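You operate a simulated robot arm through the tools that you are given. There is no shell and no other tool. Be economical: measure what you need, move in short steps, check, and stop when the job is done.

The job below is to be done with a simulated robot arm. You get a single attempt, and the scene is never put back.

Task
Fetch the lemon half and set it on top of the brown plantain chunk. Put the teal tumbler in the inside of the water tank. Fetch the foil box and stand it on the top of the nook counter. Take the pestle and put it on the top of the sideboard. Take the yellow plantain half and put it on the open shelf of the green cabinet. Fetch the pepper shaker and stand it on the upper shelf of the nook counter. Any order will do. Set down upright: teal tumbler, foil box, pepper shaker.

Only the result counts: the job must be done as asked and must still hold three seconds after the hand-in. Knocking over, shifting, dropping, spilling or breaking anything else fails it.

Robot
A 6-joint arm with a two-finger gripper on a trunk, on a base that drives. Base frame: it is fixed to the floor where the robot stands at the start and does not move with it; the origin is under the middle of the robot, x ahead of it, y to its left, z up; the surface under the hand at the start is at about z = 0.75. Readings come in m, rad, newtons and seconds.
With the tool pointing down near the work surface it reaches from about 0.3 to 0.74 m from the robot's upright axis, wherever it stands. Its first joint turns from -2.897 to 2.897 rad. Places, roughly: brown plantain chunk (7x7x3 cm) [0.6, 0.6, 0.8]; foil box [1, 0.5, 0.75]; inside of the water tank [3.4, 1, 0.6]; lemon half (5x5x3 cm) [0.5, 0.2, 0.8]; open shelf of the green cabinet [0.9, 2.3, 0.4]; pepper shaker [0.5, 0.75, 0.75]; pestle (5x5x13 cm) [1.4, 2.3, 0.9]; teal tumbler (6x7x10 cm) [1, 0.5, 0.8]; top of the nook counter [3.1, -2, 0.9]; top of the sideboard [0.2, 2.3, 0.9]; upper shelf of the nook counter [3.1, -2, 0.5]; yellow plantain half (4x4x4 cm) [0.5, 0.8, 0.8]. Payload 1.57 kg.
The tool frame sits at the grasp point between the pads (the TCP): z along the fingers, y along the line on which they close. The tips reach 0.021 m beyond it. The gripper opens to 0.07 m. The gripper's body begins 0.05 m behind the TCP.
Orientation is that of the tool frame in the base frame, as a unit quaternion [x, y, z, w]. With the fingers straight down and closing along the base's y, the tool's x points along the base's -x, its y along +y and its z along -z.

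Tools
- The arm moves only by the tool drive_tool. Its argument "increments" is a list of rows, each a list of 7 numbers: the shift along the tool's x, y, z in m, then the turn, a rotation vector about the tool's x, y, z in rad, then the gripper command, from -1 (fully open) to 1 (shut), values between in proportion. In form: [[dx, dy, dz, rx, ry, rz, jaw], ...]. A call has 1 to 12 rows; each row is the pose to reach, as a shift and turn from the pose commanded when the call began, along the tool's axes at that moment. Each row takes 0.2 s and may step no farther than 0.05 m and 0.15 rad from the row before; otherwise, or with a gripper value out of range, the whole call is refused. Where a pose cannot be reached the arm comes as near as it can. A force on the tool above 40 N (or 10 N above the force at the start of the call, whichever is more), or a blocked arm, ends the call early, and 0.2 s more pass. Each finger halts on what it meets, pressing with about 30 N; the grip force reading is that of the motor and also rises with nothing between the fingers. The clock runs only during rows and for 0.2 s after the last one: add rows that repeat a pose to give the fingers time. The reply holds the time, the measured pose of the TCP, the force on the tool along the base axes, the opening and the grip force, in the units named above and with some noise, with the torque about the TCP (base axes, N m) and any sound that the robot's microphone picked up.
- Cameras (640 x 400 px; columns grow to the right, rows downward): "scene" is now at [0.0026, 0.2053, 1.4846]; the picture's right is [0.64, -0.77, 0.00], its down [-0.57, -0.47, -0.68] and it looks along [0.53, 0.43, -0.73] (base axes); focal length 256 px, centre (320, 200). "wrist" rides on the gripper at [0.079, 0.004, -0.081] in the tool frame; the picture's right is [-0.05, 1.00, 0.00], its down [-0.67, -0.04, -0.75] and it looks along [-0.74, -0.04, 0.67] (tool axes); focal length 256 px, centre (320, 200). There is no depth. A picture from a camera that has moved, and an enlarged one, comes with that camera's place and axes in the base frame and with its lens.
- capture(camera): a new picture of that camera. It takes no simulated time.
- base_move(legs): drives the robot by 1 to 6 legs, each [ahead, left, turn to the left] in m, m and rad, along the robot's own axes; the way and the turn of a leg run together, so that a leg with both is an arc; at most 1.5 m and 3.142 rad a leg. The arm and the cameras ride along, it lands a little off, and it stops where it bumps. It gives what a move gives.
- turn_head(pan, tilt): turns the head with the scene camera to pan (to the left, within 2.705 rad either way) and tilt (down, from -0.506 to 1.204), counted from straight ahead of the robot. It gives what a move gives.
- zoom(camera, box): a new picture of the part [left, top, right, bottom] of that camera's present view, enlarged. It takes no simulated time.
- finish_job(): hands the job in; it is judged then, once.

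Work in short steps. Places have to be worked out from the pictures, the camera data and where the tool is seen: move nearer, look again, correct. Check each grasp and each placing, and mend what went wrong. You have 186 turns and 148 pictures in all, those below and enlarged ones among them. Open the gripper and draw the arm clear of the work before you hand the job in, unless the task says otherwise; then end with one line.

The tools are called after "Request:" as a command line: name --pt "numbers of a row" for each row, then --argument value for the rest, lists and objects as JSON in quotes. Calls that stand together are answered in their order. drive_tool: Moves the arm, as the interface text tells. Its arguments: {"type":"object","properties":{"increments":{"type":"array","items":{"type":"array","items":{"type":"number"}}}},"required":["increments"]} The other tools are called the same way: base_move (legs) drives the base; turn_head (pan, tilt) turns the head that bears the scene camera; capture (camera) takes a picture; zoom (camera, box) takes an enlarged picture of a part of a camera's view; finish_job () hands the job in.

At the start:

```text
t: 0.0
tcp_pos: [0.4616, 0.2966, 1.0398]
tool_rot: [0.0, 1.0, -0.001, 0.0]
contact_force: [-0.2, 0.0, -0.7]
ft_torque: [0.02, 0.01, 0.04]
finger_gap: 0.0701
finger_force: 0.0
robot x, y, heading: [-0.0013, -0.0021, 0.004]
head pan, tilt: [0.688, 0.822]
```

scene: 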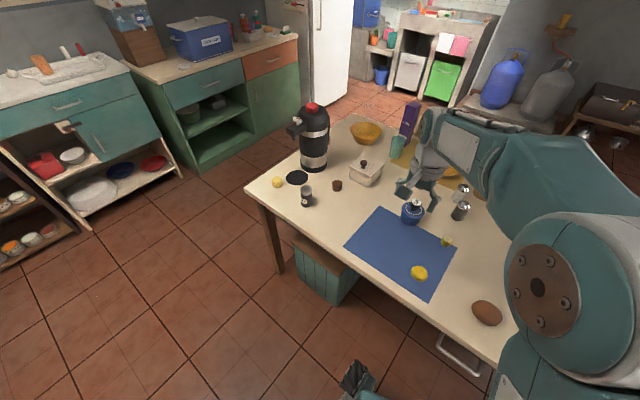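
wrist: 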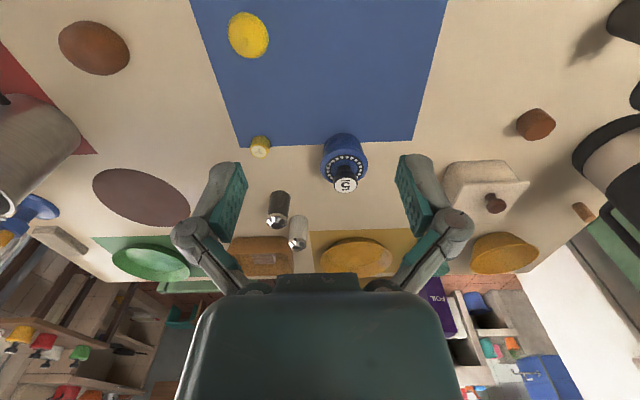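

I'll look closer at the table to locate the items precisely.

Request:
zoom --camera "scene" --box '[240, 90, 480, 240]'

Request:
zoom --camera "scene" --box '[0, 0, 320, 200]'

```text
2.67 times, centred on (360, 165) of scene
camera zoom: at [0.0026, 0.2053, 1.4846], right [0.64, -0.77, 0.0], down [-0.57, -0.47, -0.68], along [0.53, 0.43, -0.73], focal length 681 px, centre (213, 293)
```

zoom: 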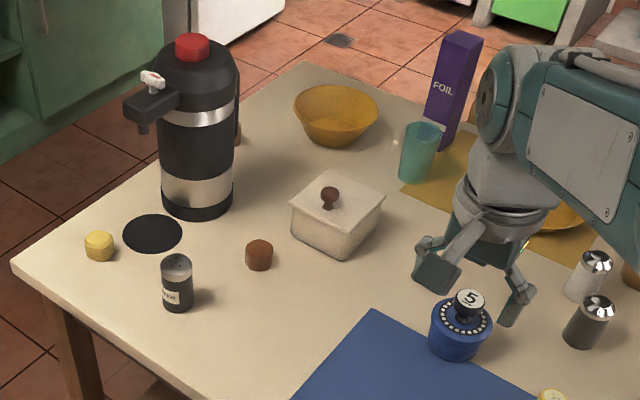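

```text
2.00 times, centred on (160, 100) of scene
camera zoom: at [0.0026, 0.2053, 1.4846], right [0.64, -0.77, 0.0], down [-0.57, -0.47, -0.68], along [0.53, 0.43, -0.73], focal length 511 px, centre (640, 400)
```

zoom: 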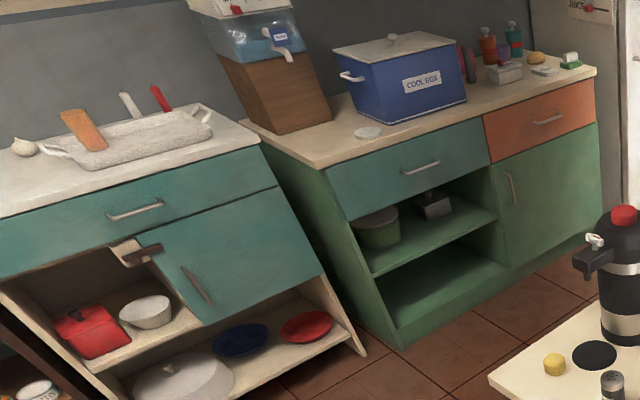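

Lemon ≈(0.48,0.20), brown chunk ≈(0.63,0.63), yellow plantain ≈(0.49,0.83). I'll look around the room to plan driving.

Request:
turn_head --pan 0.0 --tilt 0.35

Request:
capture --camera "scene"

Request:
turn_head --pan -0.7 --tilt 0.4

Request:
capture --camera "scene"

Request:
turn_head --pan 1.4 --tilt 0.5

Request:
capture --camera "scene"

```text
t: 1.1
tcp_pos: [0.4621, 0.2951, 1.0398]
tool_rot: [0.0, 1.0, -0.001, 0.001]
contact_force: [0.1, -0.8, 0.0]
ft_torque: [0.02, 0.05, 0.02]
finger_gap: 0.0699
finger_force: 0.1
robot x, y, heading: [-0.0023, -0.0003, 0.002]
head pan, tilt: [0.0, 0.351]
```

```text
143 pictures are left
camera scene: at [0.0343, 0.1548, 1.5261], right [0.0, -1.0, 0.0], down [-0.35, 0.0, -0.94], along [0.94, 0.0, -0.35], focal length 256 px, centre (320, 200)
```

scene: 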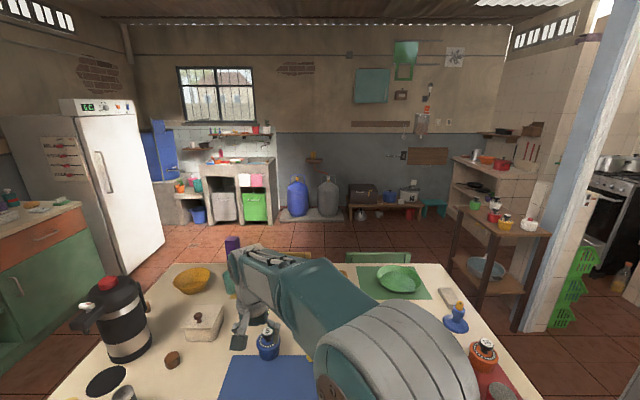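

```text
t: 2.1
tcp_pos: [0.4618, 0.2956, 1.0411]
tool_rot: [0.0, 1.0, 0.001, 0.0]
contact_force: [-0.6, 0.6, 0.9]
ft_torque: [0.0, 0.01, -0.04]
finger_gap: 0.0698
finger_force: 0.1
robot x, y, heading: [0.0012, 0.0009, -0.002]
head pan, tilt: [-0.7, 0.4]
```

```text
142 pictures are left
camera scene: at [0.0121, 0.0951, 1.5217], right [-0.64, -0.77, 0.0], down [-0.3, 0.25, -0.92], along [0.7, -0.59, -0.39], focal length 256 px, centre (320, 200)
```

scene: 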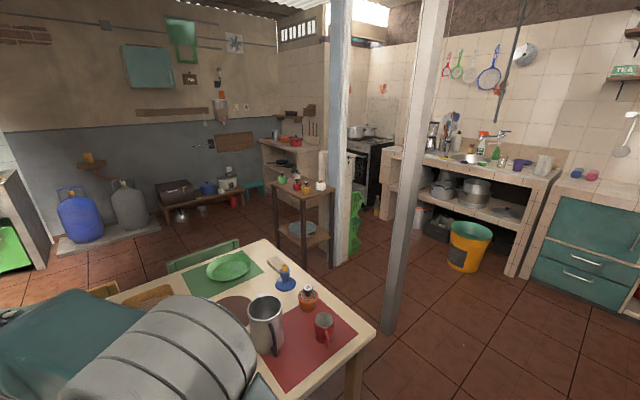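

```text
t: 4.1
tcp_pos: [0.4625, 0.2946, 1.0405]
tool_rot: [0.0, 1.0, 0.0, 0.0]
contact_force: [-0.2, 0.8, -0.5]
ft_torque: [0.02, 0.02, -0.06]
finger_gap: 0.0702
finger_force: 0.0
robot x, y, heading: [-0.0014, -0.0005, -0.001]
head pan, tilt: [1.4, 0.499]
```

```text
141 pictures are left
camera scene: at [-0.0433, 0.2444, 1.5124], right [0.99, -0.17, 0.0], down [-0.08, -0.47, -0.88], along [0.15, 0.86, -0.48], focal length 256 px, centre (320, 200)
```

scene: 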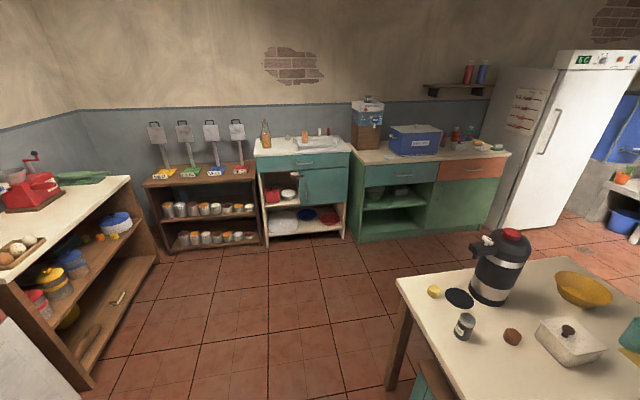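

The room is visible now. Let me zoom on the water tank area and the nook counter from a straight-ahead head pose.

Request:
turn_head --pan -0.15 --tilt 0.35

Request:
zoom --camera "scene" --box '[100, 80, 340, 230]'

Request:
zoom --camera "scene" --box '[340, 90, 580, 240]'

```text
t: 5.8
tcp_pos: [0.4615, 0.2949, 1.0409]
tool_rot: [0.0, 1.0, 0.0, 0.0]
contact_force: [-0.6, -1.1, -1.0]
ft_torque: [-0.01, -0.01, 0.04]
finger_gap: 0.07
finger_force: 0.1
robot x, y, heading: [-0.0012, -0.0008, -0.001]
head pan, tilt: [-0.15, 0.351]
```

```text
2.67 times, centred on (220, 155) of scene
camera zoom: at [0.0332, 0.1409, 1.5261], right [-0.15, -0.99, 0.0], down [-0.34, 0.05, -0.94], along [0.93, -0.14, -0.34], focal length 681 px, centre (587, 320)
```

zoom: 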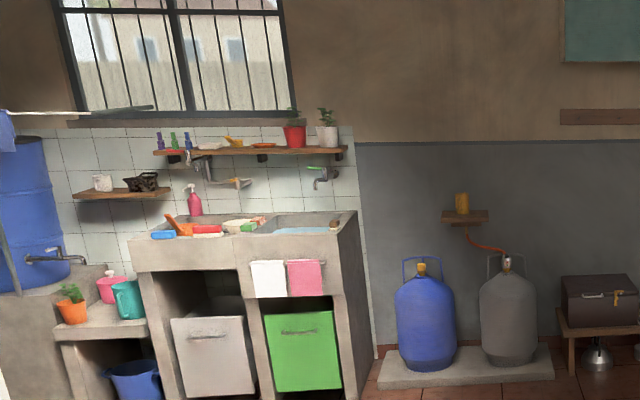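

```text
2.67 times, centred on (460, 165) of scene
camera zoom: at [0.0332, 0.1409, 1.5261], right [-0.15, -0.99, 0.0], down [-0.34, 0.05, -0.94], along [0.93, -0.14, -0.34], focal length 681 px, centre (-53, 293)
```

zoom: 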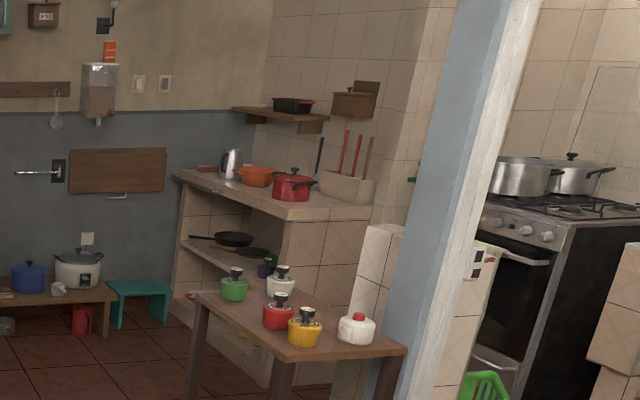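

Basin with water on the right of the concrete unit = water tank. Starting with the lemon: wrist picture gives it ≈(0.475,0.208); I move above it and re-check.

Request:
drive_tool --pt "-0.005 -0.03 0.035 0 0 0 -1" --pt "-0.01 -0.06 0.07 0 0 0 -1" --pt "-0.015 -0.088 0.105 0 0 0 -1" --pt "-0.015 -0.088 0.14 0 0 0 -1" --pt "-0.015 -0.088 0.17 0 0 0 -1"

Request:
capture --camera "wrist"

```text
t: 7.0
tcp_pos: [0.4786, 0.2072, 0.8698]
tool_rot: [0.001, 1.0, 0.0, 0.0]
contact_force: [-0.6, 0.3, 0.8]
ft_torque: [0.03, -0.02, 0.0]
finger_gap: 0.0698
finger_force: 0.0
robot x, y, heading: [0.0011, -0.0026, -0.001]
head pan, tilt: [-0.15, 0.351]
```

```text
138 pictures are left
camera wrist: at [0.3978, 0.211, 0.9483], right [0.05, 1.0, 0.0], down [0.67, -0.03, 0.74], along [0.74, -0.04, -0.67], focal length 256 px, centre (320, 200)
```

wrist: 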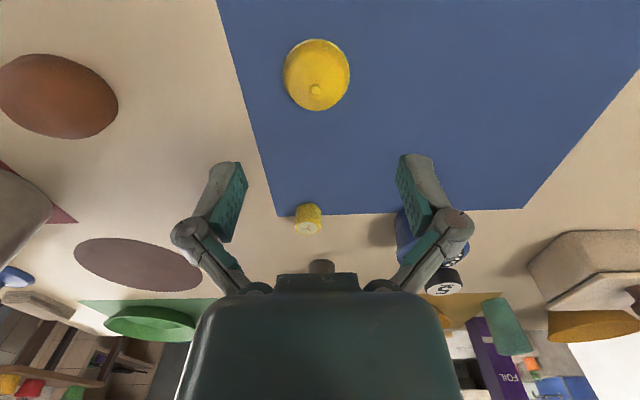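

Lemon (flat side down) is at about (0.473,0.204). Lowering straight over it and closing.

Request:
drive_tool --pt "0.0055 -0.003 0.03 0 0 0 -1" --pt "0.0055 -0.003 0.06 0 0 0 -1" --pt "0.0055 -0.003 0.085 0 0 0 -1" --pt "0.0055 -0.003 0.095 0 0 0 -1" --pt "0.0055 -0.003 0.095 0 0 0 0.5" --pt "0.0055 -0.003 0.095 0 0 0 1" --pt "0.0055 -0.003 0.095 0 0 0 1"

Request:
capture --camera "wrist"

```text
t: 8.6
tcp_pos: [0.4726, 0.2068, 0.7786]
tool_rot: [0.0, 1.0, 0.001, 0.002]
contact_force: [-0.8, -0.8, 39.1]
ft_torque: [-0.03, -0.19, 0.0]
finger_gap: 0.0441
finger_force: 29.7
robot x, y, heading: [0.0015, -0.0006, 0.001]
head pan, tilt: [-0.15, 0.351]
```

```text
137 pictures are left
camera wrist: at [0.392, 0.2097, 0.8569], right [0.05, 1.0, 0.0], down [0.66, -0.04, 0.75], along [0.75, -0.04, -0.66], focal length 256 px, centre (320, 200)
```

wrist: 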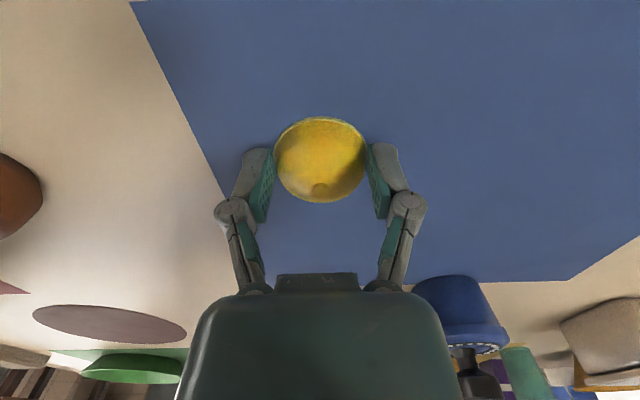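

Gripped at gap 0.044 m while pressing slightly on the table; raising now.

Request:
drive_tool --pt "0 0 -0.03 0 0 0 1" --pt "0 0 -0.07 0 0 0 1" --pt "0 0 -0.11 0 0 0 1" --pt "0 0 -0.11 0 0 0 1"

Request:
capture --camera "wrist"

```text
t: 9.6
tcp_pos: [0.4736, 0.2051, 0.8853]
tool_rot: [0.0, 1.0, 0.0, -0.001]
contact_force: [0.6, 0.6, -0.4]
ft_torque: [0.02, 0.0, 0.0]
finger_gap: 0.0
finger_force: 27.9
robot x, y, heading: [0.0037, -0.0022, 0.003]
head pan, tilt: [-0.15, 0.351]
```

```text
136 pictures are left
camera wrist: at [0.3932, 0.2082, 0.9642], right [0.05, 1.0, 0.0], down [0.67, -0.04, 0.74], along [0.74, -0.04, -0.67], focal length 256 px, centre (320, 200)
```

wrist: 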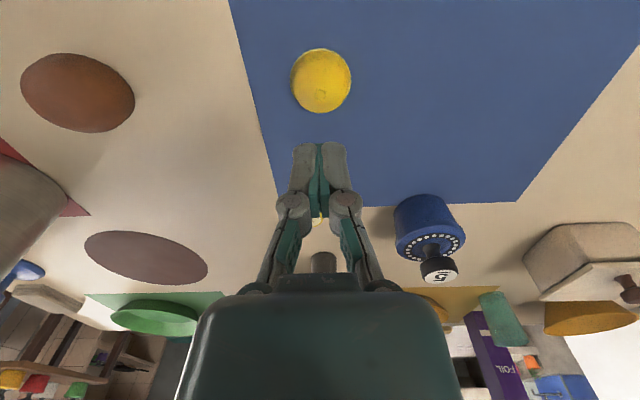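

The dome slipped out; it needs a lower grip. I open, go down over it until the tips feel the table, then close.

Request:
drive_tool --pt "-0.001 0 0.0 0 0 0 -1" --pt "-0.001 0 0.02 0 0 0 -1" --pt "-0.001 0 0.06 0 0 0 -1" --pt "-0.001 0 0.1 0 0 0 -1" --pt "-0.001 0 0.11 0 0 0 -1" --pt "-0.001 0 0.114 0 0 0 -1" --pt "-0.001 0 0.116 0 0 0 -1"

Request:
capture --camera "wrist"

```text
t: 11.2
tcp_pos: [0.4721, 0.2042, 0.7689]
tool_rot: [-0.001, 1.0, 0.0, -0.001]
contact_force: [1.1, 0.0, 0.0]
ft_torque: [-0.04, 0.01, -0.01]
finger_gap: 0.0698
finger_force: 0.0
robot x, y, heading: [0.0024, -0.0023, -0.004]
head pan, tilt: [-0.15, 0.351]
```

```text
135 pictures are left
camera wrist: at [0.3923, 0.2076, 0.8479], right [0.05, 1.0, 0.0], down [0.67, -0.04, 0.74], along [0.74, -0.04, -0.67], focal length 256 px, centre (320, 200)
```

wrist: 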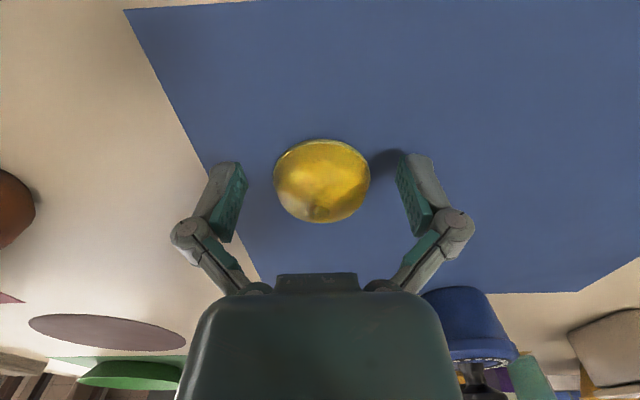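

No contact yet at 0.769, so the tips are near the table with the lemon centred. Closing here.

Request:
drive_tool --pt "0 0 0 0 0 0 0" --pt "0 0 0 0 0 0 1" --pt "0 0 0 0 0 0 1"

Request:
drive_tool --pt "0 0 -0.01 0 0 0 1" --pt "0 0 -0.03 0 0 0 1" --pt "0 0 -0.05 0 0 0 1" --pt "0 0 -0.08 0 0 0 1"

Request:
capture --camera "wrist"

```text
t: 12.0
tcp_pos: [0.4727, 0.2053, 0.7698]
tool_rot: [0.0, 1.0, 0.0, 0.001]
contact_force: [-1.5, -0.8, 10.4]
ft_torque: [0.01, -0.05, -0.01]
finger_gap: 0.0451
finger_force: 30.0
robot x, y, heading: [0.0024, -0.0006, 0.0]
head pan, tilt: [-0.15, 0.351]
```

```text
t: 13.0
tcp_pos: [0.4752, 0.2042, 0.8464]
tool_rot: [0.0, 1.0, 0.001, -0.002]
contact_force: [-0.5, -0.2, -0.5]
ft_torque: [-0.01, -0.01, 0.01]
finger_gap: 0.0447
finger_force: 30.4
robot x, y, heading: [0.0013, 0.0024, -0.002]
head pan, tilt: [-0.15, 0.351]
```

```text
134 pictures are left
camera wrist: at [0.3936, 0.2078, 0.9264], right [0.05, 1.0, 0.0], down [0.67, -0.04, 0.74], along [0.74, -0.04, -0.67], focal length 256 px, centre (320, 200)
```

wrist: 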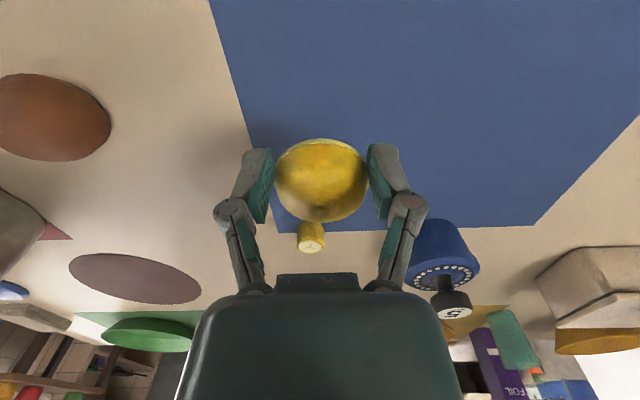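

Lemon held. Raise higher, then strafe the base left ~0.42 m to reach the brown chunk.

Request:
drive_tool --pt "0 0 -0.05 0 0 0 1" --pt "0 0 -0.1 0 0 0 1" --pt "0 0 -0.15 0 0 0 1" --pt "0 0 -0.2 0 0 0 1"

Request:
base_move --legs '[[0, 0.4, 0]]'

Request:
capture --camera "wrist"

Request:
turn_head --pan 0.4 --tilt 0.9

Request:
capture --camera "scene"

```text
t: 14.0
tcp_pos: [0.4716, 0.2049, 1.0543]
tool_rot: [0.0, 1.0, 0.0, -0.001]
contact_force: [-0.4, 0.5, -0.1]
ft_torque: [-0.02, 0.05, 0.01]
finger_gap: 0.0448
finger_force: 30.3
robot x, y, heading: [-0.0033, 0.0025, 0.002]
head pan, tilt: [-0.15, 0.351]
```

```text
t: 16.4
tcp_pos: [0.4752, 0.5804, 1.0532]
tool_rot: [0.003, 1.0, 0.001, 0.0]
contact_force: [0.2, 0.0, 0.0]
ft_torque: [-0.01, 0.0, -0.02]
finger_gap: 0.0442
finger_force: 29.5
robot x, y, heading: [-0.0003, 0.3796, -0.002]
head pan, tilt: [-0.15, 0.351]
```

```text
133 pictures are left
camera wrist: at [0.3949, 0.5837, 1.1324], right [0.06, 1.0, 0.0], down [0.67, -0.04, 0.74], along [0.74, -0.04, -0.67], focal length 256 px, centre (320, 200)
```

wrist: 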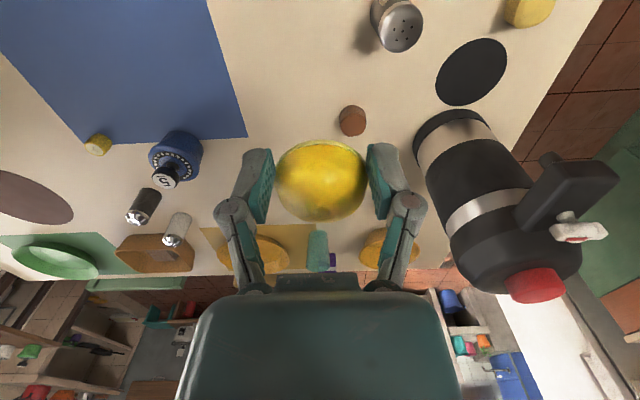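

```text
t: 17.4
tcp_pos: [0.4749, 0.5851, 1.0535]
tool_rot: [0.004, 1.0, -0.001, 0.0]
contact_force: [-0.1, -0.5, -0.4]
ft_torque: [0.01, -0.02, 0.0]
finger_gap: 0.0447
finger_force: 30.0
robot x, y, heading: [0.0003, 0.3803, -0.007]
head pan, tilt: [0.4, 0.901]
```

```text
132 pictures are left
camera scene: at [0.0135, 0.5665, 1.4785], right [0.38, -0.92, 0.0], down [-0.72, -0.3, -0.62], along [0.57, 0.24, -0.78], focal length 256 px, centre (320, 200)
```

scene: 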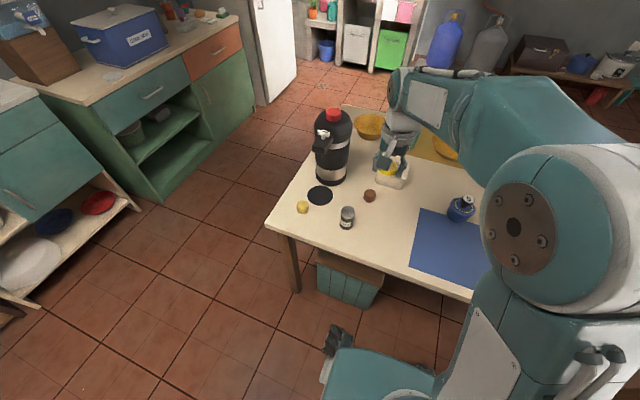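

Chunk ≈(0.613,0.623). Moving the lemon over it at z≈0.92 and re-measuring.

Request:
drive_tool --pt "-0.045 0.013 0 0 0 0 1" --pt "-0.09 0.026 0 0 0 0 1" --pt "-0.13 0.038 0.0 0 0 0 1" --pt "-0.13 0.038 0.05 0 0 0 1" --pt "-0.13 0.038 0.1 0 0 0 1" --pt "-0.13 0.038 0.13 0 0 0 1"

Request:
capture --camera "wrist"

Request:
zoom --camera "scene" --box '[280, 100, 440, 240]'

```text
t: 18.8
tcp_pos: [0.604, 0.6179, 0.9239]
tool_rot: [0.004, 1.0, 0.0, 0.0]
contact_force: [-0.5, -0.2, -0.6]
ft_torque: [0.0, 0.02, 0.0]
finger_gap: 0.0443
finger_force: 30.0
robot x, y, heading: [0.0024, 0.383, -0.004]
head pan, tilt: [0.4, 0.901]
```

```text
131 pictures are left
camera wrist: at [0.5249, 0.6239, 1.003], right [0.06, 1.0, 0.0], down [0.67, -0.04, 0.75], along [0.74, -0.04, -0.67], focal length 256 px, centre (320, 200)
```

wrist: 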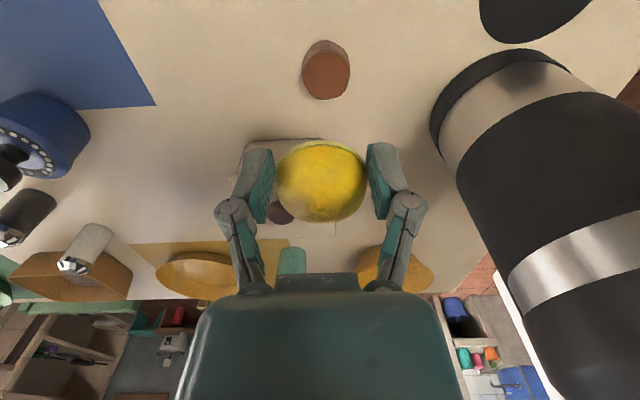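

```text
2.86 times, centred on (360, 170) of scene
camera zoom: at [0.0141, 0.5656, 1.4785], right [0.38, -0.92, 0.0], down [-0.73, -0.3, -0.62], along [0.57, 0.24, -0.79], focal length 730 px, centre (206, 286)
```

zoom: 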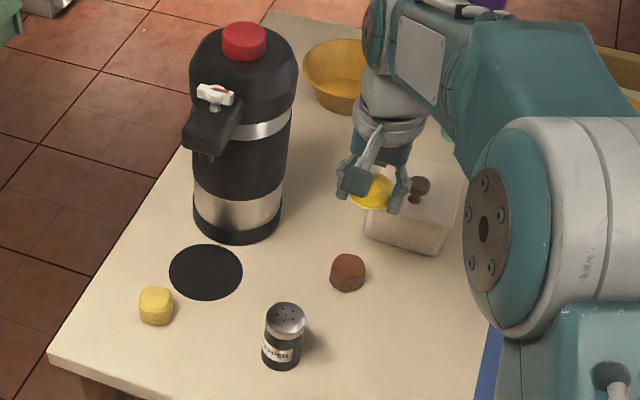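

Chunk top centre ≈(0.617,0.625), top z≈0.778. Centre and lower to just above it, then look.

Request:
drive_tool --pt "-0.013 0.006 0.0 0 0 0 1" --pt "-0.013 0.006 0.05 0 0 0 1" --pt "-0.013 0.006 0.09 0 0 0 1" --pt "-0.013 0.006 0.11 0 0 0 1"

Request:
capture --camera "wrist"

Request:
zoom --camera "scene" --box '[310, 140, 430, 240]'

```text
t: 19.8
tcp_pos: [0.6203, 0.6297, 0.8088]
tool_rot: [0.004, 1.0, 0.0, 0.0]
contact_force: [0.1, 0.5, -0.4]
ft_torque: [0.04, -0.01, 0.02]
finger_gap: 0.0442
finger_force: 29.7
robot x, y, heading: [0.0025, 0.3822, -0.012]
head pan, tilt: [0.4, 0.901]
```

```text
129 pictures are left
camera wrist: at [0.5391, 0.6333, 0.8883], right [0.06, 1.0, 0.0], down [0.67, -0.04, 0.74], along [0.74, -0.05, -0.67], focal length 256 px, centre (320, 200)
```

wrist: 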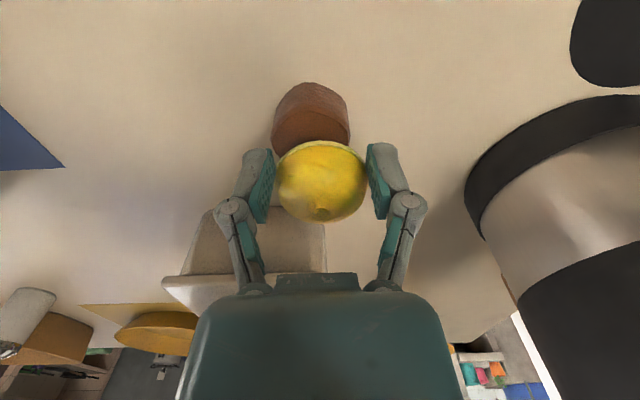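

```text
4.00 times, centred on (370, 190) of scene
camera zoom: at [0.0143, 0.5658, 1.4785], right [0.38, -0.92, 0.0], down [-0.73, -0.3, -0.62], along [0.57, 0.24, -0.79], focal length 1022 px, centre (120, 240)
```

zoom: 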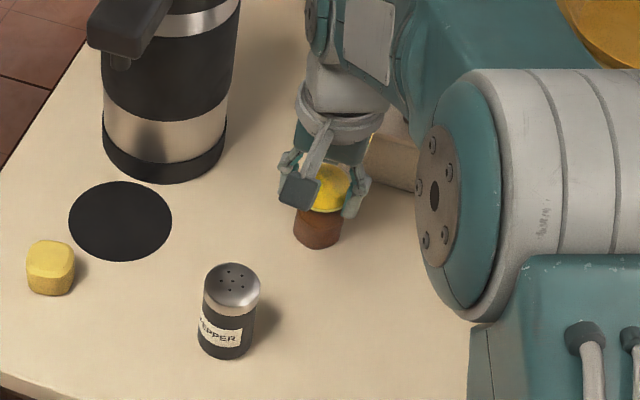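

Chunk centre ≈(0.618,0.624); lemon ≈(0.620,0.628). Small correction and lower onto it until contact.

Request:
drive_tool --pt "0.002 -0.004 0.004 0 0 0 1" --pt "0.002 -0.004 0.008 0 0 0 1" --pt "0.002 -0.004 0.01 0 0 0 1"

```text
t: 20.6
tcp_pos: [0.6166, 0.6234, 0.8033]
tool_rot: [0.003, 1.0, 0.0, 0.0]
contact_force: [0.4, -0.2, -0.5]
ft_torque: [-0.01, -0.04, 0.01]
finger_gap: 0.0439
finger_force: 30.0
robot x, y, heading: [0.0007, 0.3787, -0.007]
head pan, tilt: [0.4, 0.901]
```

No contact yet; continue down in small steps.

Request:
drive_tool --pt "0 0 0.002 0 0 0 1" --pt "0 0 0.004 0 0 0 1" --pt "0 0 0.006 0 0 0 1"

Request:
capture --camera "wrist"

Request:
zoom --camera "scene" --box '[340, 160, 400, 210]'

```text
t: 21.4
tcp_pos: [0.6165, 0.6229, 0.7996]
tool_rot: [0.004, 1.0, 0.001, 0.002]
contact_force: [-4.8, -0.7, 17.5]
ft_torque: [0.0, 0.02, 0.03]
finger_gap: 0.0439
finger_force: 30.3
robot x, y, heading: [0.0015, 0.3775, -0.005]
head pan, tilt: [0.4, 0.901]
```

```text
127 pictures are left
camera wrist: at [0.5361, 0.6269, 0.878], right [0.06, 1.0, 0.0], down [0.66, -0.04, 0.75], along [0.75, -0.04, -0.66], focal length 256 px, centre (320, 200)
```

wrist: 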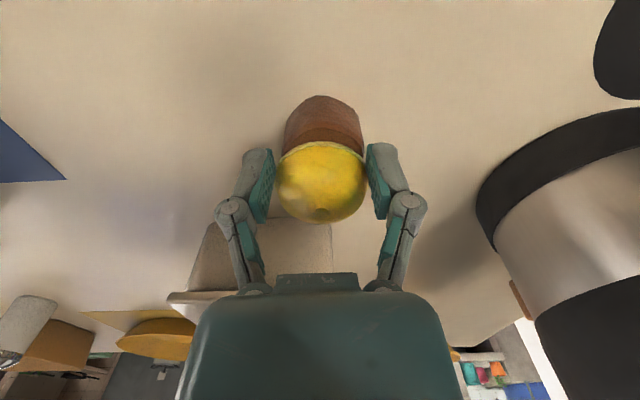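

```text
8.00 times, centred on (370, 185) of scene
camera zoom: at [0.0126, 0.5648, 1.4787], right [0.38, -0.92, 0.0], down [-0.72, -0.3, -0.62], along [0.57, 0.24, -0.78], focal length 2044 px, centre (-80, 320)
```

zoom: 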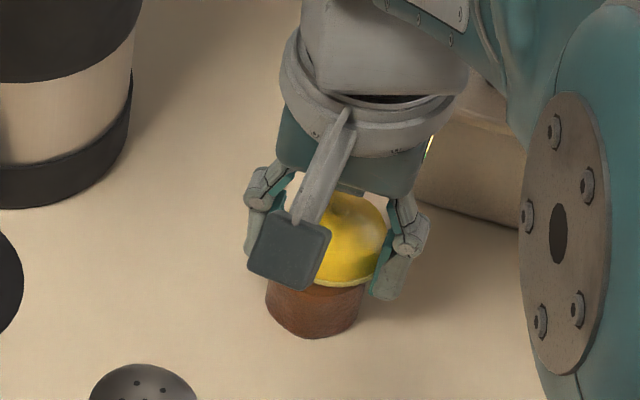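

Contact felt and alignment looks good. Back off a touch of force, open slowly, then retreat upward.

Request:
drive_tool --pt "0 0 -0.001 0 0 0 1" --pt "0 0 -0.001 0 0 0 0.0" --pt "0 0 -0.001 0 0 0 -0.6" --pt "0 0 -0.001 0 0 0 -1" --pt "0 0 -0.02 0 0 0 -1" --pt "0 0 -0.06 0 0 0 -1" --pt "0 0 -0.1 0 0 0 -1" --pt "0 0 -0.15 0 0 0 -1" --pt "0 0 -0.2 0 0 0 -1"

Request:
capture --camera "wrist"

Request:
zoom --camera "scene" --box '[280, 120, 440, 220]'

```text
t: 23.4
tcp_pos: [0.6184, 0.622, 0.9945]
tool_rot: [0.003, 1.0, 0.0, -0.001]
contact_force: [0.8, 0.2, 0.1]
ft_torque: [-0.01, 0.0, -0.03]
finger_gap: 0.07
finger_force: 0.0
robot x, y, heading: [0.0019, 0.3843, -0.008]
head pan, tilt: [0.4, 0.901]
```

```text
125 pictures are left
camera wrist: at [0.5385, 0.6272, 1.0739], right [0.06, 1.0, 0.0], down [0.67, -0.04, 0.74], along [0.74, -0.05, -0.67], focal length 256 px, centre (320, 200)
```

wrist: 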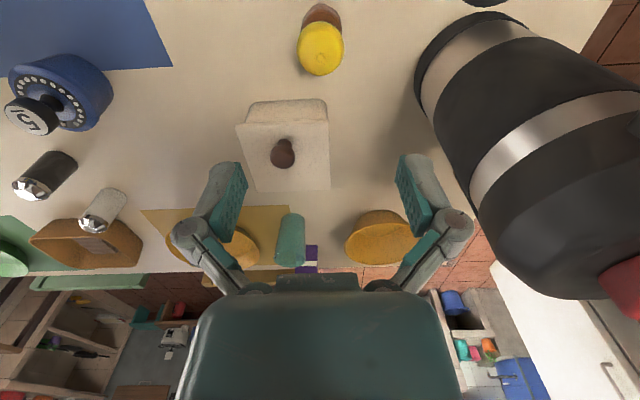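

```text
4.00 times, centred on (360, 170) of scene
camera zoom: at [0.0142, 0.5654, 1.4786], right [0.38, -0.92, 0.0], down [-0.73, -0.3, -0.62], along [0.57, 0.24, -0.79], focal length 1022 px, centre (160, 320)
```

zoom: 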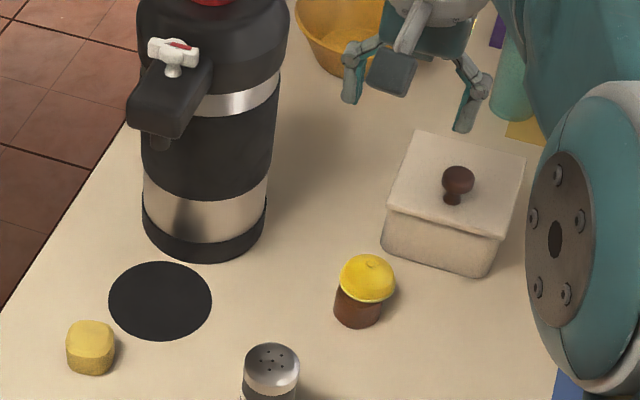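

Lemon is on the chunk. Next the yellow plantain: retreat toward −x, then move left over it while pitching the tool ~45° so it can later be inserted into the cabinet shelf.

Request:
drive_tool --pt "0.045 0 0 0 0 0 -1" --pt "0.09 0 0 0 -0.1 0 -1" --pt "0.135 0.0 0 0 -0.2 0 -1" --pt "0.175 0.02 0 0 -0.3 0 -1" --pt "0.2 0.06 0 0 -0.4 0 -1" --pt "0.2 0.105 0 0 -0.5 0 -1" --pt "0.2 0.15 0 0 -0.6 0 -1" --pt "0.2 0.19 0 0 -0.7 0 -1" --pt "0.2 0.2 0.02 0 -0.785 0 -1"

Request:
capture --camera "wrist"

Request:
capture --camera "scene"

```text
t: 25.4
tcp_pos: [0.4185, 0.8264, 0.9782]
tool_rot: [0.004, 0.924, -0.001, 0.383]
contact_force: [0.1, 0.9, 0.3]
ft_torque: [0.0, 0.0, -0.01]
finger_gap: 0.07
finger_force: 0.0
robot x, y, heading: [0.0032, 0.3824, -0.006]
head pan, tilt: [0.4, 0.901]
```

```text
123 pictures are left
camera wrist: at [0.3041, 0.8301, 0.9771], right [0.04, 1.0, 0.04], down [-0.06, -0.04, 1.0], along [1.0, -0.05, 0.06], focal length 256 px, centre (320, 200)
```

wrist: 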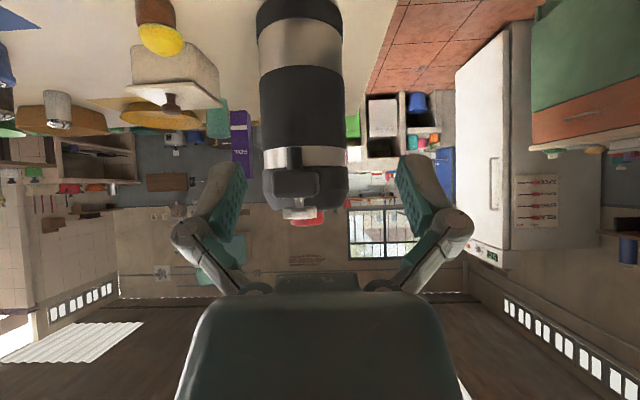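

```text
122 pictures are left
camera scene: at [0.0129, 0.5673, 1.4783], right [0.38, -0.92, 0.0], down [-0.72, -0.3, -0.62], along [0.57, 0.24, -0.78], focal length 256 px, centre (320, 200)
```

scene: 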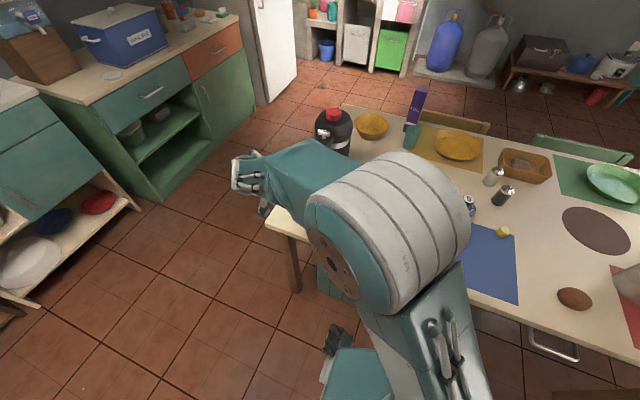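

The arm hides the plantain from the head camera and the pitched wrist camera looks over it. I pitch back to vertical to measure it first.

Request:
drive_tool --pt "0 0 0 0 0.15 0 -1" --pt "0 0 0 0 0.3 0 -1" --pt "0 0 0 0 0.45 0 -1" --pt "0 0 0 0 0.6 0 -1" --pt "0 0 0 0 0.75 0 -1" --pt "0 0 0 0 0.785 0 -1"

Request:
capture --camera "wrist"

```text
t: 26.8
tcp_pos: [0.4189, 0.8233, 0.9778]
tool_rot: [0.003, 1.0, 0.0, -0.001]
contact_force: [0.3, -0.2, -0.3]
ft_torque: [0.01, 0.02, 0.02]
finger_gap: 0.0698
finger_force: 0.0
robot x, y, heading: [0.0021, 0.3843, -0.009]
head pan, tilt: [0.4, 0.901]
```

```text
121 pictures are left
camera wrist: at [0.3383, 0.8284, 1.0565], right [0.06, 1.0, 0.0], down [0.67, -0.04, 0.74], along [0.74, -0.04, -0.67], focal length 256 px, centre (320, 200)
```

wrist: 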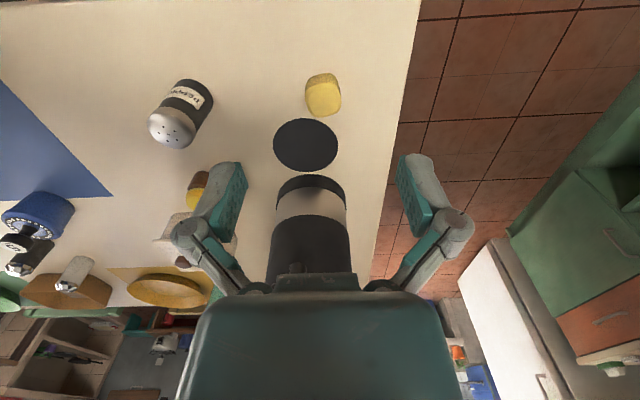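

Plantain ≈(0.476,0.825). Descend over it, pitching to 0.5 rad, stopping at z≈0.80 to check.

Request:
drive_tool --pt "-0.03 0.001 0.03 0 -0.12 0 -1" --pt "-0.05 0.001 0.07 0 -0.25 0 -1" --pt "-0.054 0.001 0.11 0 -0.38 0 -1" --pt "-0.054 0.001 0.15 0 -0.5 0 -1" --pt "-0.054 0.001 0.178 0 -0.5 0 -1"

Request:
capture --camera "wrist"

Request:
capture --camera "scene"

```text
t: 27.9
tcp_pos: [0.4711, 0.8259, 0.7985]
tool_rot: [0.003, 0.969, -0.001, 0.247]
contact_force: [0.3, 0.4, -1.0]
ft_torque: [-0.01, 0.0, 0.0]
finger_gap: 0.0698
finger_force: 0.0
robot x, y, heading: [0.0063, 0.3818, -0.012]
head pan, tilt: [0.4, 0.901]
```

```text
120 pictures are left
camera wrist: at [0.3612, 0.8307, 0.829], right [0.05, 1.0, 0.03], down [0.23, -0.04, 0.97], along [0.97, -0.05, -0.23], focal length 256 px, centre (320, 200)
```

wrist: 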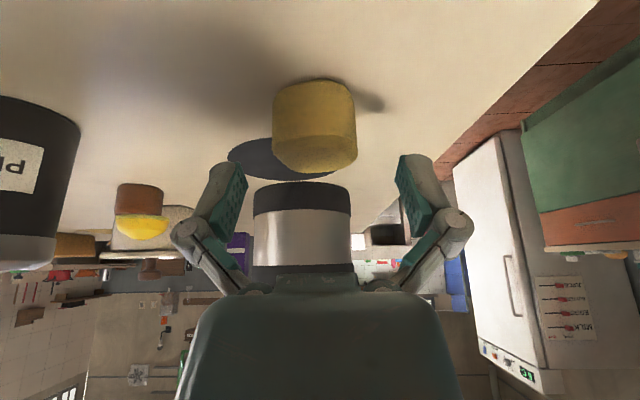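

```text
119 pictures are left
camera scene: at [0.0134, 0.5674, 1.4783], right [0.38, -0.92, 0.0], down [-0.72, -0.3, -0.62], along [0.57, 0.24, -0.79], focal length 256 px, centre (320, 200)
```

scene: 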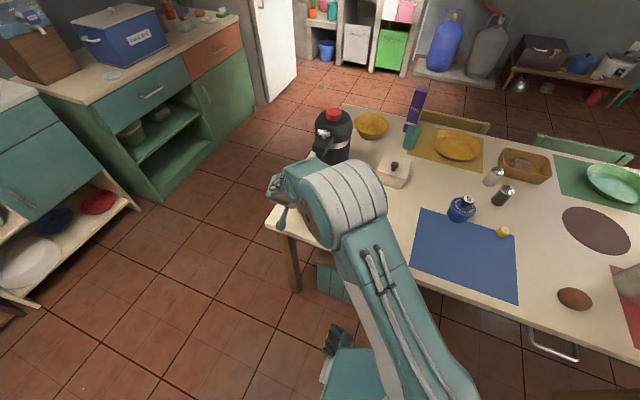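

Plantain centre ≈(0.479,0.824), top ≈0.78. Final approach and grasp.

Request:
drive_tool --pt "0.003 -0.002 0.012 0 0 0 -1" --pt "0.0056 -0.002 0.025 0 0 0 -1" --pt "0.0056 -0.002 0.025 0 0 0 0" --pt "0.0056 -0.002 0.025 0 0 0 1" --pt "0.0056 -0.002 0.025 0 0 0 1"

Request:
drive_tool --pt "-0.01 0 -0.018 0 0 0 1" --pt "-0.024 0 -0.044 0 0 0 1" --pt "-0.04 0 -0.085 0 0 0 1" --pt "-0.06 0 -0.125 0 0 0 1" --pt "-0.08 0 -0.165 0 0 0 1"

Request:
capture --camera "wrist"

```text
t: 29.1
tcp_pos: [0.4786, 0.8239, 0.7743]
tool_rot: [0.003, 0.969, 0.0, 0.248]
contact_force: [1.3, -0.1, 5.1]
ft_torque: [-0.05, 0.02, 0.01]
finger_gap: 0.0371
finger_force: 30.4
robot x, y, heading: [-0.0022, 0.3805, -0.009]
head pan, tilt: [0.4, 0.901]
```

```text
t: 30.4
tcp_pos: [0.4694, 0.8238, 0.9585]
tool_rot: [0.004, 0.969, -0.001, 0.247]
contact_force: [-0.1, -1.5, -0.8]
ft_torque: [-0.01, 0.03, 0.0]
finger_gap: 0.0369
finger_force: 30.0
robot x, y, heading: [-0.0027, 0.3806, -0.007]
head pan, tilt: [0.4, 0.901]
```

```text
118 pictures are left
camera wrist: at [0.3591, 0.8281, 0.99], right [0.05, 1.0, 0.02], down [0.23, -0.04, 0.97], along [0.97, -0.05, -0.23], focal length 256 px, centre (320, 200)
```

wrist: 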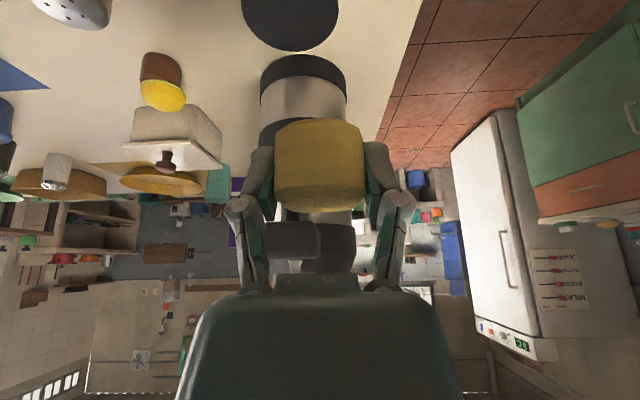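

Plantain held. I retract and swing the arm in front of the robot before driving.

Request:
drive_tool --pt "0.023 0 -0.03 0 0 0 1" --pt "0.046 0 -0.0594 0 0 0 1" --pt "0.046 -0.048 -0.0594 0 0 0 1" --pt "0.046 -0.096 -0.0594 0 0 0 1" --pt "0.046 -0.144 -0.0594 0 0 0 1" --pt "0.046 -0.192 -0.0594 0 0 0 1" --pt "0.046 -0.24 -0.0594 0 0 0 1" --pt "0.046 -0.288 -0.0594 0 0 0 1" --pt "0.046 -0.336 -0.0594 0 0 0 1" --pt "0.046 -0.384 -0.0594 0 0 0 1" --pt "0.046 -0.42 -0.0594 0 0 0 1"

Request:
base_move --legs '[[0, 1.1, 0], [0, 0, 1.57]]'

Request:
turn_head --pan -0.6 --tilt 0.5

Request:
capture --camera "scene"

```text
t: 32.8
tcp_pos: [0.4002, 0.4031, 0.9867]
tool_rot: [0.004, 0.969, 0.0, 0.248]
contact_force: [-0.7, 0.8, -0.8]
ft_torque: [0.0, 0.01, 0.02]
finger_gap: 0.037
finger_force: 30.0
robot x, y, heading: [0.0025, 0.3843, -0.004]
head pan, tilt: [0.4, 0.901]
```

```text
t: 42.3
tcp_pos: [-0.0327, 1.8607, 0.9854]
tool_rot: [0.704, -0.666, -0.18, -0.169]
contact_force: [0.8, -0.8, 0.7]
ft_torque: [0.02, -0.01, 0.02]
finger_gap: 0.037
finger_force: 30.0
robot x, y, heading: [0.0154, 1.4649, 1.622]
head pan, tilt: [0.4, 0.901]
```

```text
t: 43.6
tcp_pos: [-0.0339, 1.8593, 0.9869]
tool_rot: [0.704, -0.666, -0.18, -0.17]
contact_force: [-0.1, 0.0, -0.5]
ft_torque: [-0.01, 0.01, 0.01]
finger_gap: 0.037
finger_force: 30.2
robot x, y, heading: [0.0131, 1.4615, 1.628]
head pan, tilt: [-0.6, 0.499]
```

```text
117 pictures are left
camera scene: at [-0.0912, 1.4736, 1.5126], right [0.86, -0.52, 0.0], down [-0.25, -0.41, -0.88], along [0.45, 0.75, -0.48], focal length 256 px, centre (320, 200)
```

scene: 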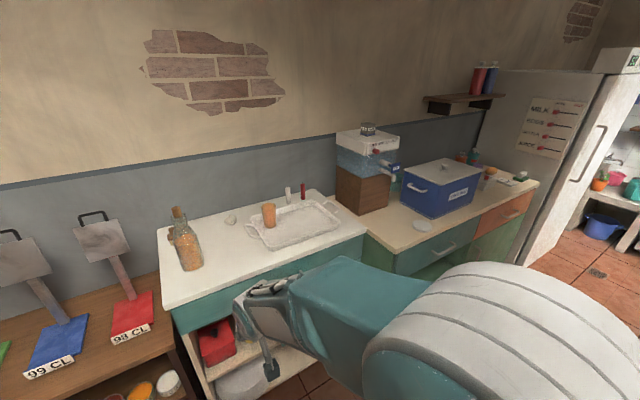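

Now facing the cabinets. Straighten the heading and strafe right toward the green cabinet.

Request:
base_move --legs '[[0, 0, -0.055], [0, -0.8, 0]]'

Request:
turn_head --pan 0.1 --tilt 0.9

Request:
capture --camera "scene"

Request:
capture --camera "wrist"

```text
t: 48.4
tcp_pos: [0.7912, 1.8733, 0.9862]
tool_rot: [0.695, -0.675, -0.176, -0.173]
contact_force: [0.8, 0.2, -0.2]
ft_torque: [-0.01, -0.01, 0.01]
finger_gap: 0.0369
finger_force: 29.9
robot x, y, heading: [0.8318, 1.4775, 1.6]
head pan, tilt: [-0.6, 0.499]
```

```text
t: 49.4
tcp_pos: [0.793, 1.8733, 0.9855]
tool_rot: [0.694, -0.676, -0.176, -0.172]
contact_force: [-0.6, -0.4, -0.3]
ft_torque: [0.01, -0.02, 0.0]
finger_gap: 0.037
finger_force: 30.0
robot x, y, heading: [0.8323, 1.4738, 1.601]
head pan, tilt: [0.099, 0.901]
```

```text
116 pictures are left
camera scene: at [0.6653, 1.4861, 1.4787], right [0.99, 0.13, 0.0], down [0.1, -0.78, -0.62], along [-0.08, 0.62, -0.78], focal length 256 px, centre (320, 200)
```

scene: 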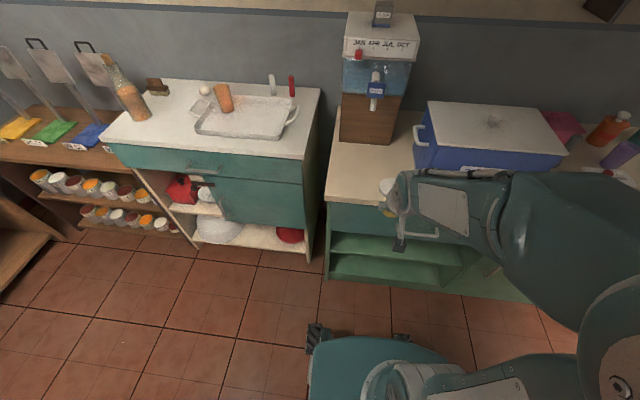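

```text
115 pictures are left
camera wrist: at [0.7902, 1.7641, 1.0173], right [-1.0, 0.02, 0.03], down [0.03, 0.23, 0.97], along [0.01, 0.97, -0.23], focal length 256 px, centre (320, 200)
```

wrist: 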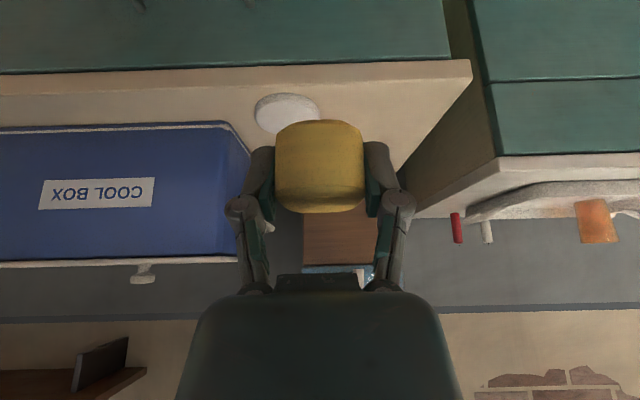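

Shelf geometry: front edge y≈2.04, x 0.65–1.25, z≈0.40, opening up to ≈0.60; pot at x≈0.79 and a box at x≈1.08, so x≈0.94 is free. Aligning the base.

Request:
base_move --legs '[[0, 0, -0.03], [-0.06, -0.11, 0]]'

Request:
drive_tool --pt "0 0 0 0 -0.1 0 1" --pt "0 0 0 0 -0.2 0 1" --pt "0 0 0 0 -0.285 0 1" --pt "0.024 0 0.044 0 -0.285 0 1" --pt "0.048 0 0.088 0 -0.285 0 1" --pt "0.072 0 0.132 0 -0.285 0 1" --pt "0.096 0 0.176 0 -0.285 0 1" --pt "0.12 0 0.22 0 -0.285 0 1"

Request:
capture --camera "wrist"

Request:
capture --camera "scene"

```text
t: 51.0
tcp_pos: [0.8999, 1.8168, 0.9854]
tool_rot: [0.687, -0.683, -0.175, -0.176]
contact_force: [0.7, 1.1, -0.4]
ft_torque: [-0.02, -0.02, 0.0]
finger_gap: 0.0371
finger_force: 30.0
robot x, y, heading: [0.9314, 1.4165, 1.571]
head pan, tilt: [0.099, 0.901]
```

```text
refused: row 4 steps farther than a row can; nothing moved
```

```text
114 pictures are left
camera wrist: at [0.8949, 1.7069, 1.017], right [-1.0, 0.04, 0.02], down [0.03, 0.23, 0.97], along [0.04, 0.97, -0.23], focal length 256 px, centre (320, 200)
```

wrist: 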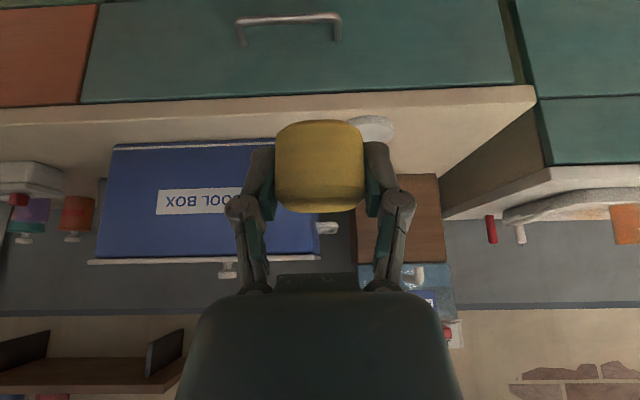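

```text
113 pictures are left
camera scene: at [0.7555, 1.4323, 1.4772], right [0.99, 0.1, 0.01], down [0.09, -0.78, -0.62], along [-0.06, 0.62, -0.78], focal length 256 px, centre (320, 200)
```

scene: 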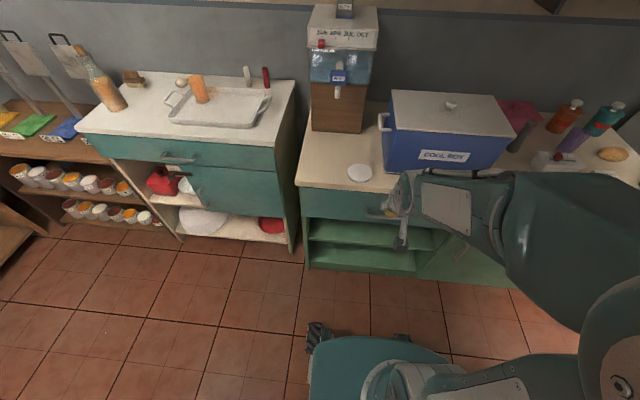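

The step was slightly too long; retry the descent in front of the cabinet with smaller steps.

Request:
drive_tool --pt "0.022 0 0.041 0 -0.1 0 1" --pt "0.044 0 0.082 0 -0.2 0 1" --pt "0.066 0 0.123 0 -0.285 0 1" --pt "0.088 0 0.164 0 -0.285 0 1" --pt "0.11 0 0.205 0 -0.285 0 1" --pt "0.132 0 0.246 0 -0.285 0 1" --pt "0.154 0 0.287 0 -0.285 0 1" --pt "0.176 0 0.328 0 -0.285 0 1" --pt "0.198 0 0.369 0 -0.285 0 1" --pt "0.22 0 0.41 0 -0.285 0 1" --pt "0.235 0 0.44 0 -0.285 0 1"

Request:
capture --camera "wrist"

Request:
capture --camera "scene"

```text
t: 53.4
tcp_pos: [0.8985, 1.8825, 0.4895]
tool_rot: [0.675, -0.636, -0.208, -0.31]
contact_force: [-1.3, 0.1, 0.9]
ft_torque: [0.0, 0.02, 0.01]
finger_gap: 0.0368
finger_force: 29.8
out of reach, approached as far as the arm can: row 1, 2, 3, 4, 5, 6, 7, 8, 9, 10, 11
robot x, y, heading: [0.9329, 1.4191, 1.571]
head pan, tilt: [0.099, 0.901]
```

```text
112 pictures are left
camera wrist: at [0.8921, 1.7688, 0.4919], right [-0.99, 0.04, -0.12], down [-0.12, -0.03, 0.99], along [0.04, 1.0, 0.03], focal length 256 px, centre (320, 200)
```

wrist: 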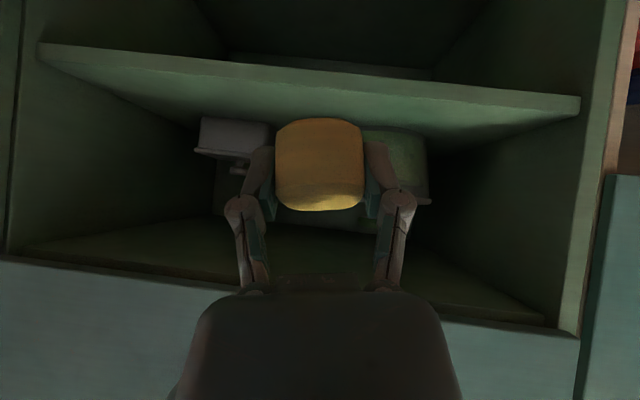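

```text
111 pictures are left
camera scene: at [0.7686, 1.4336, 1.4787], right [0.99, 0.1, 0.0], down [0.08, -0.78, -0.62], along [-0.06, 0.62, -0.78], focal length 256 px, centre (320, 200)
```

scene: 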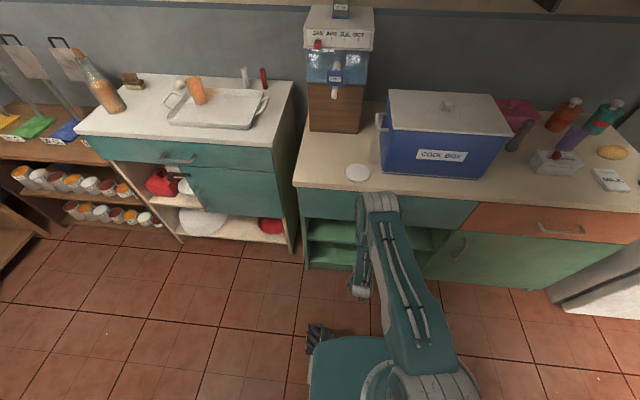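

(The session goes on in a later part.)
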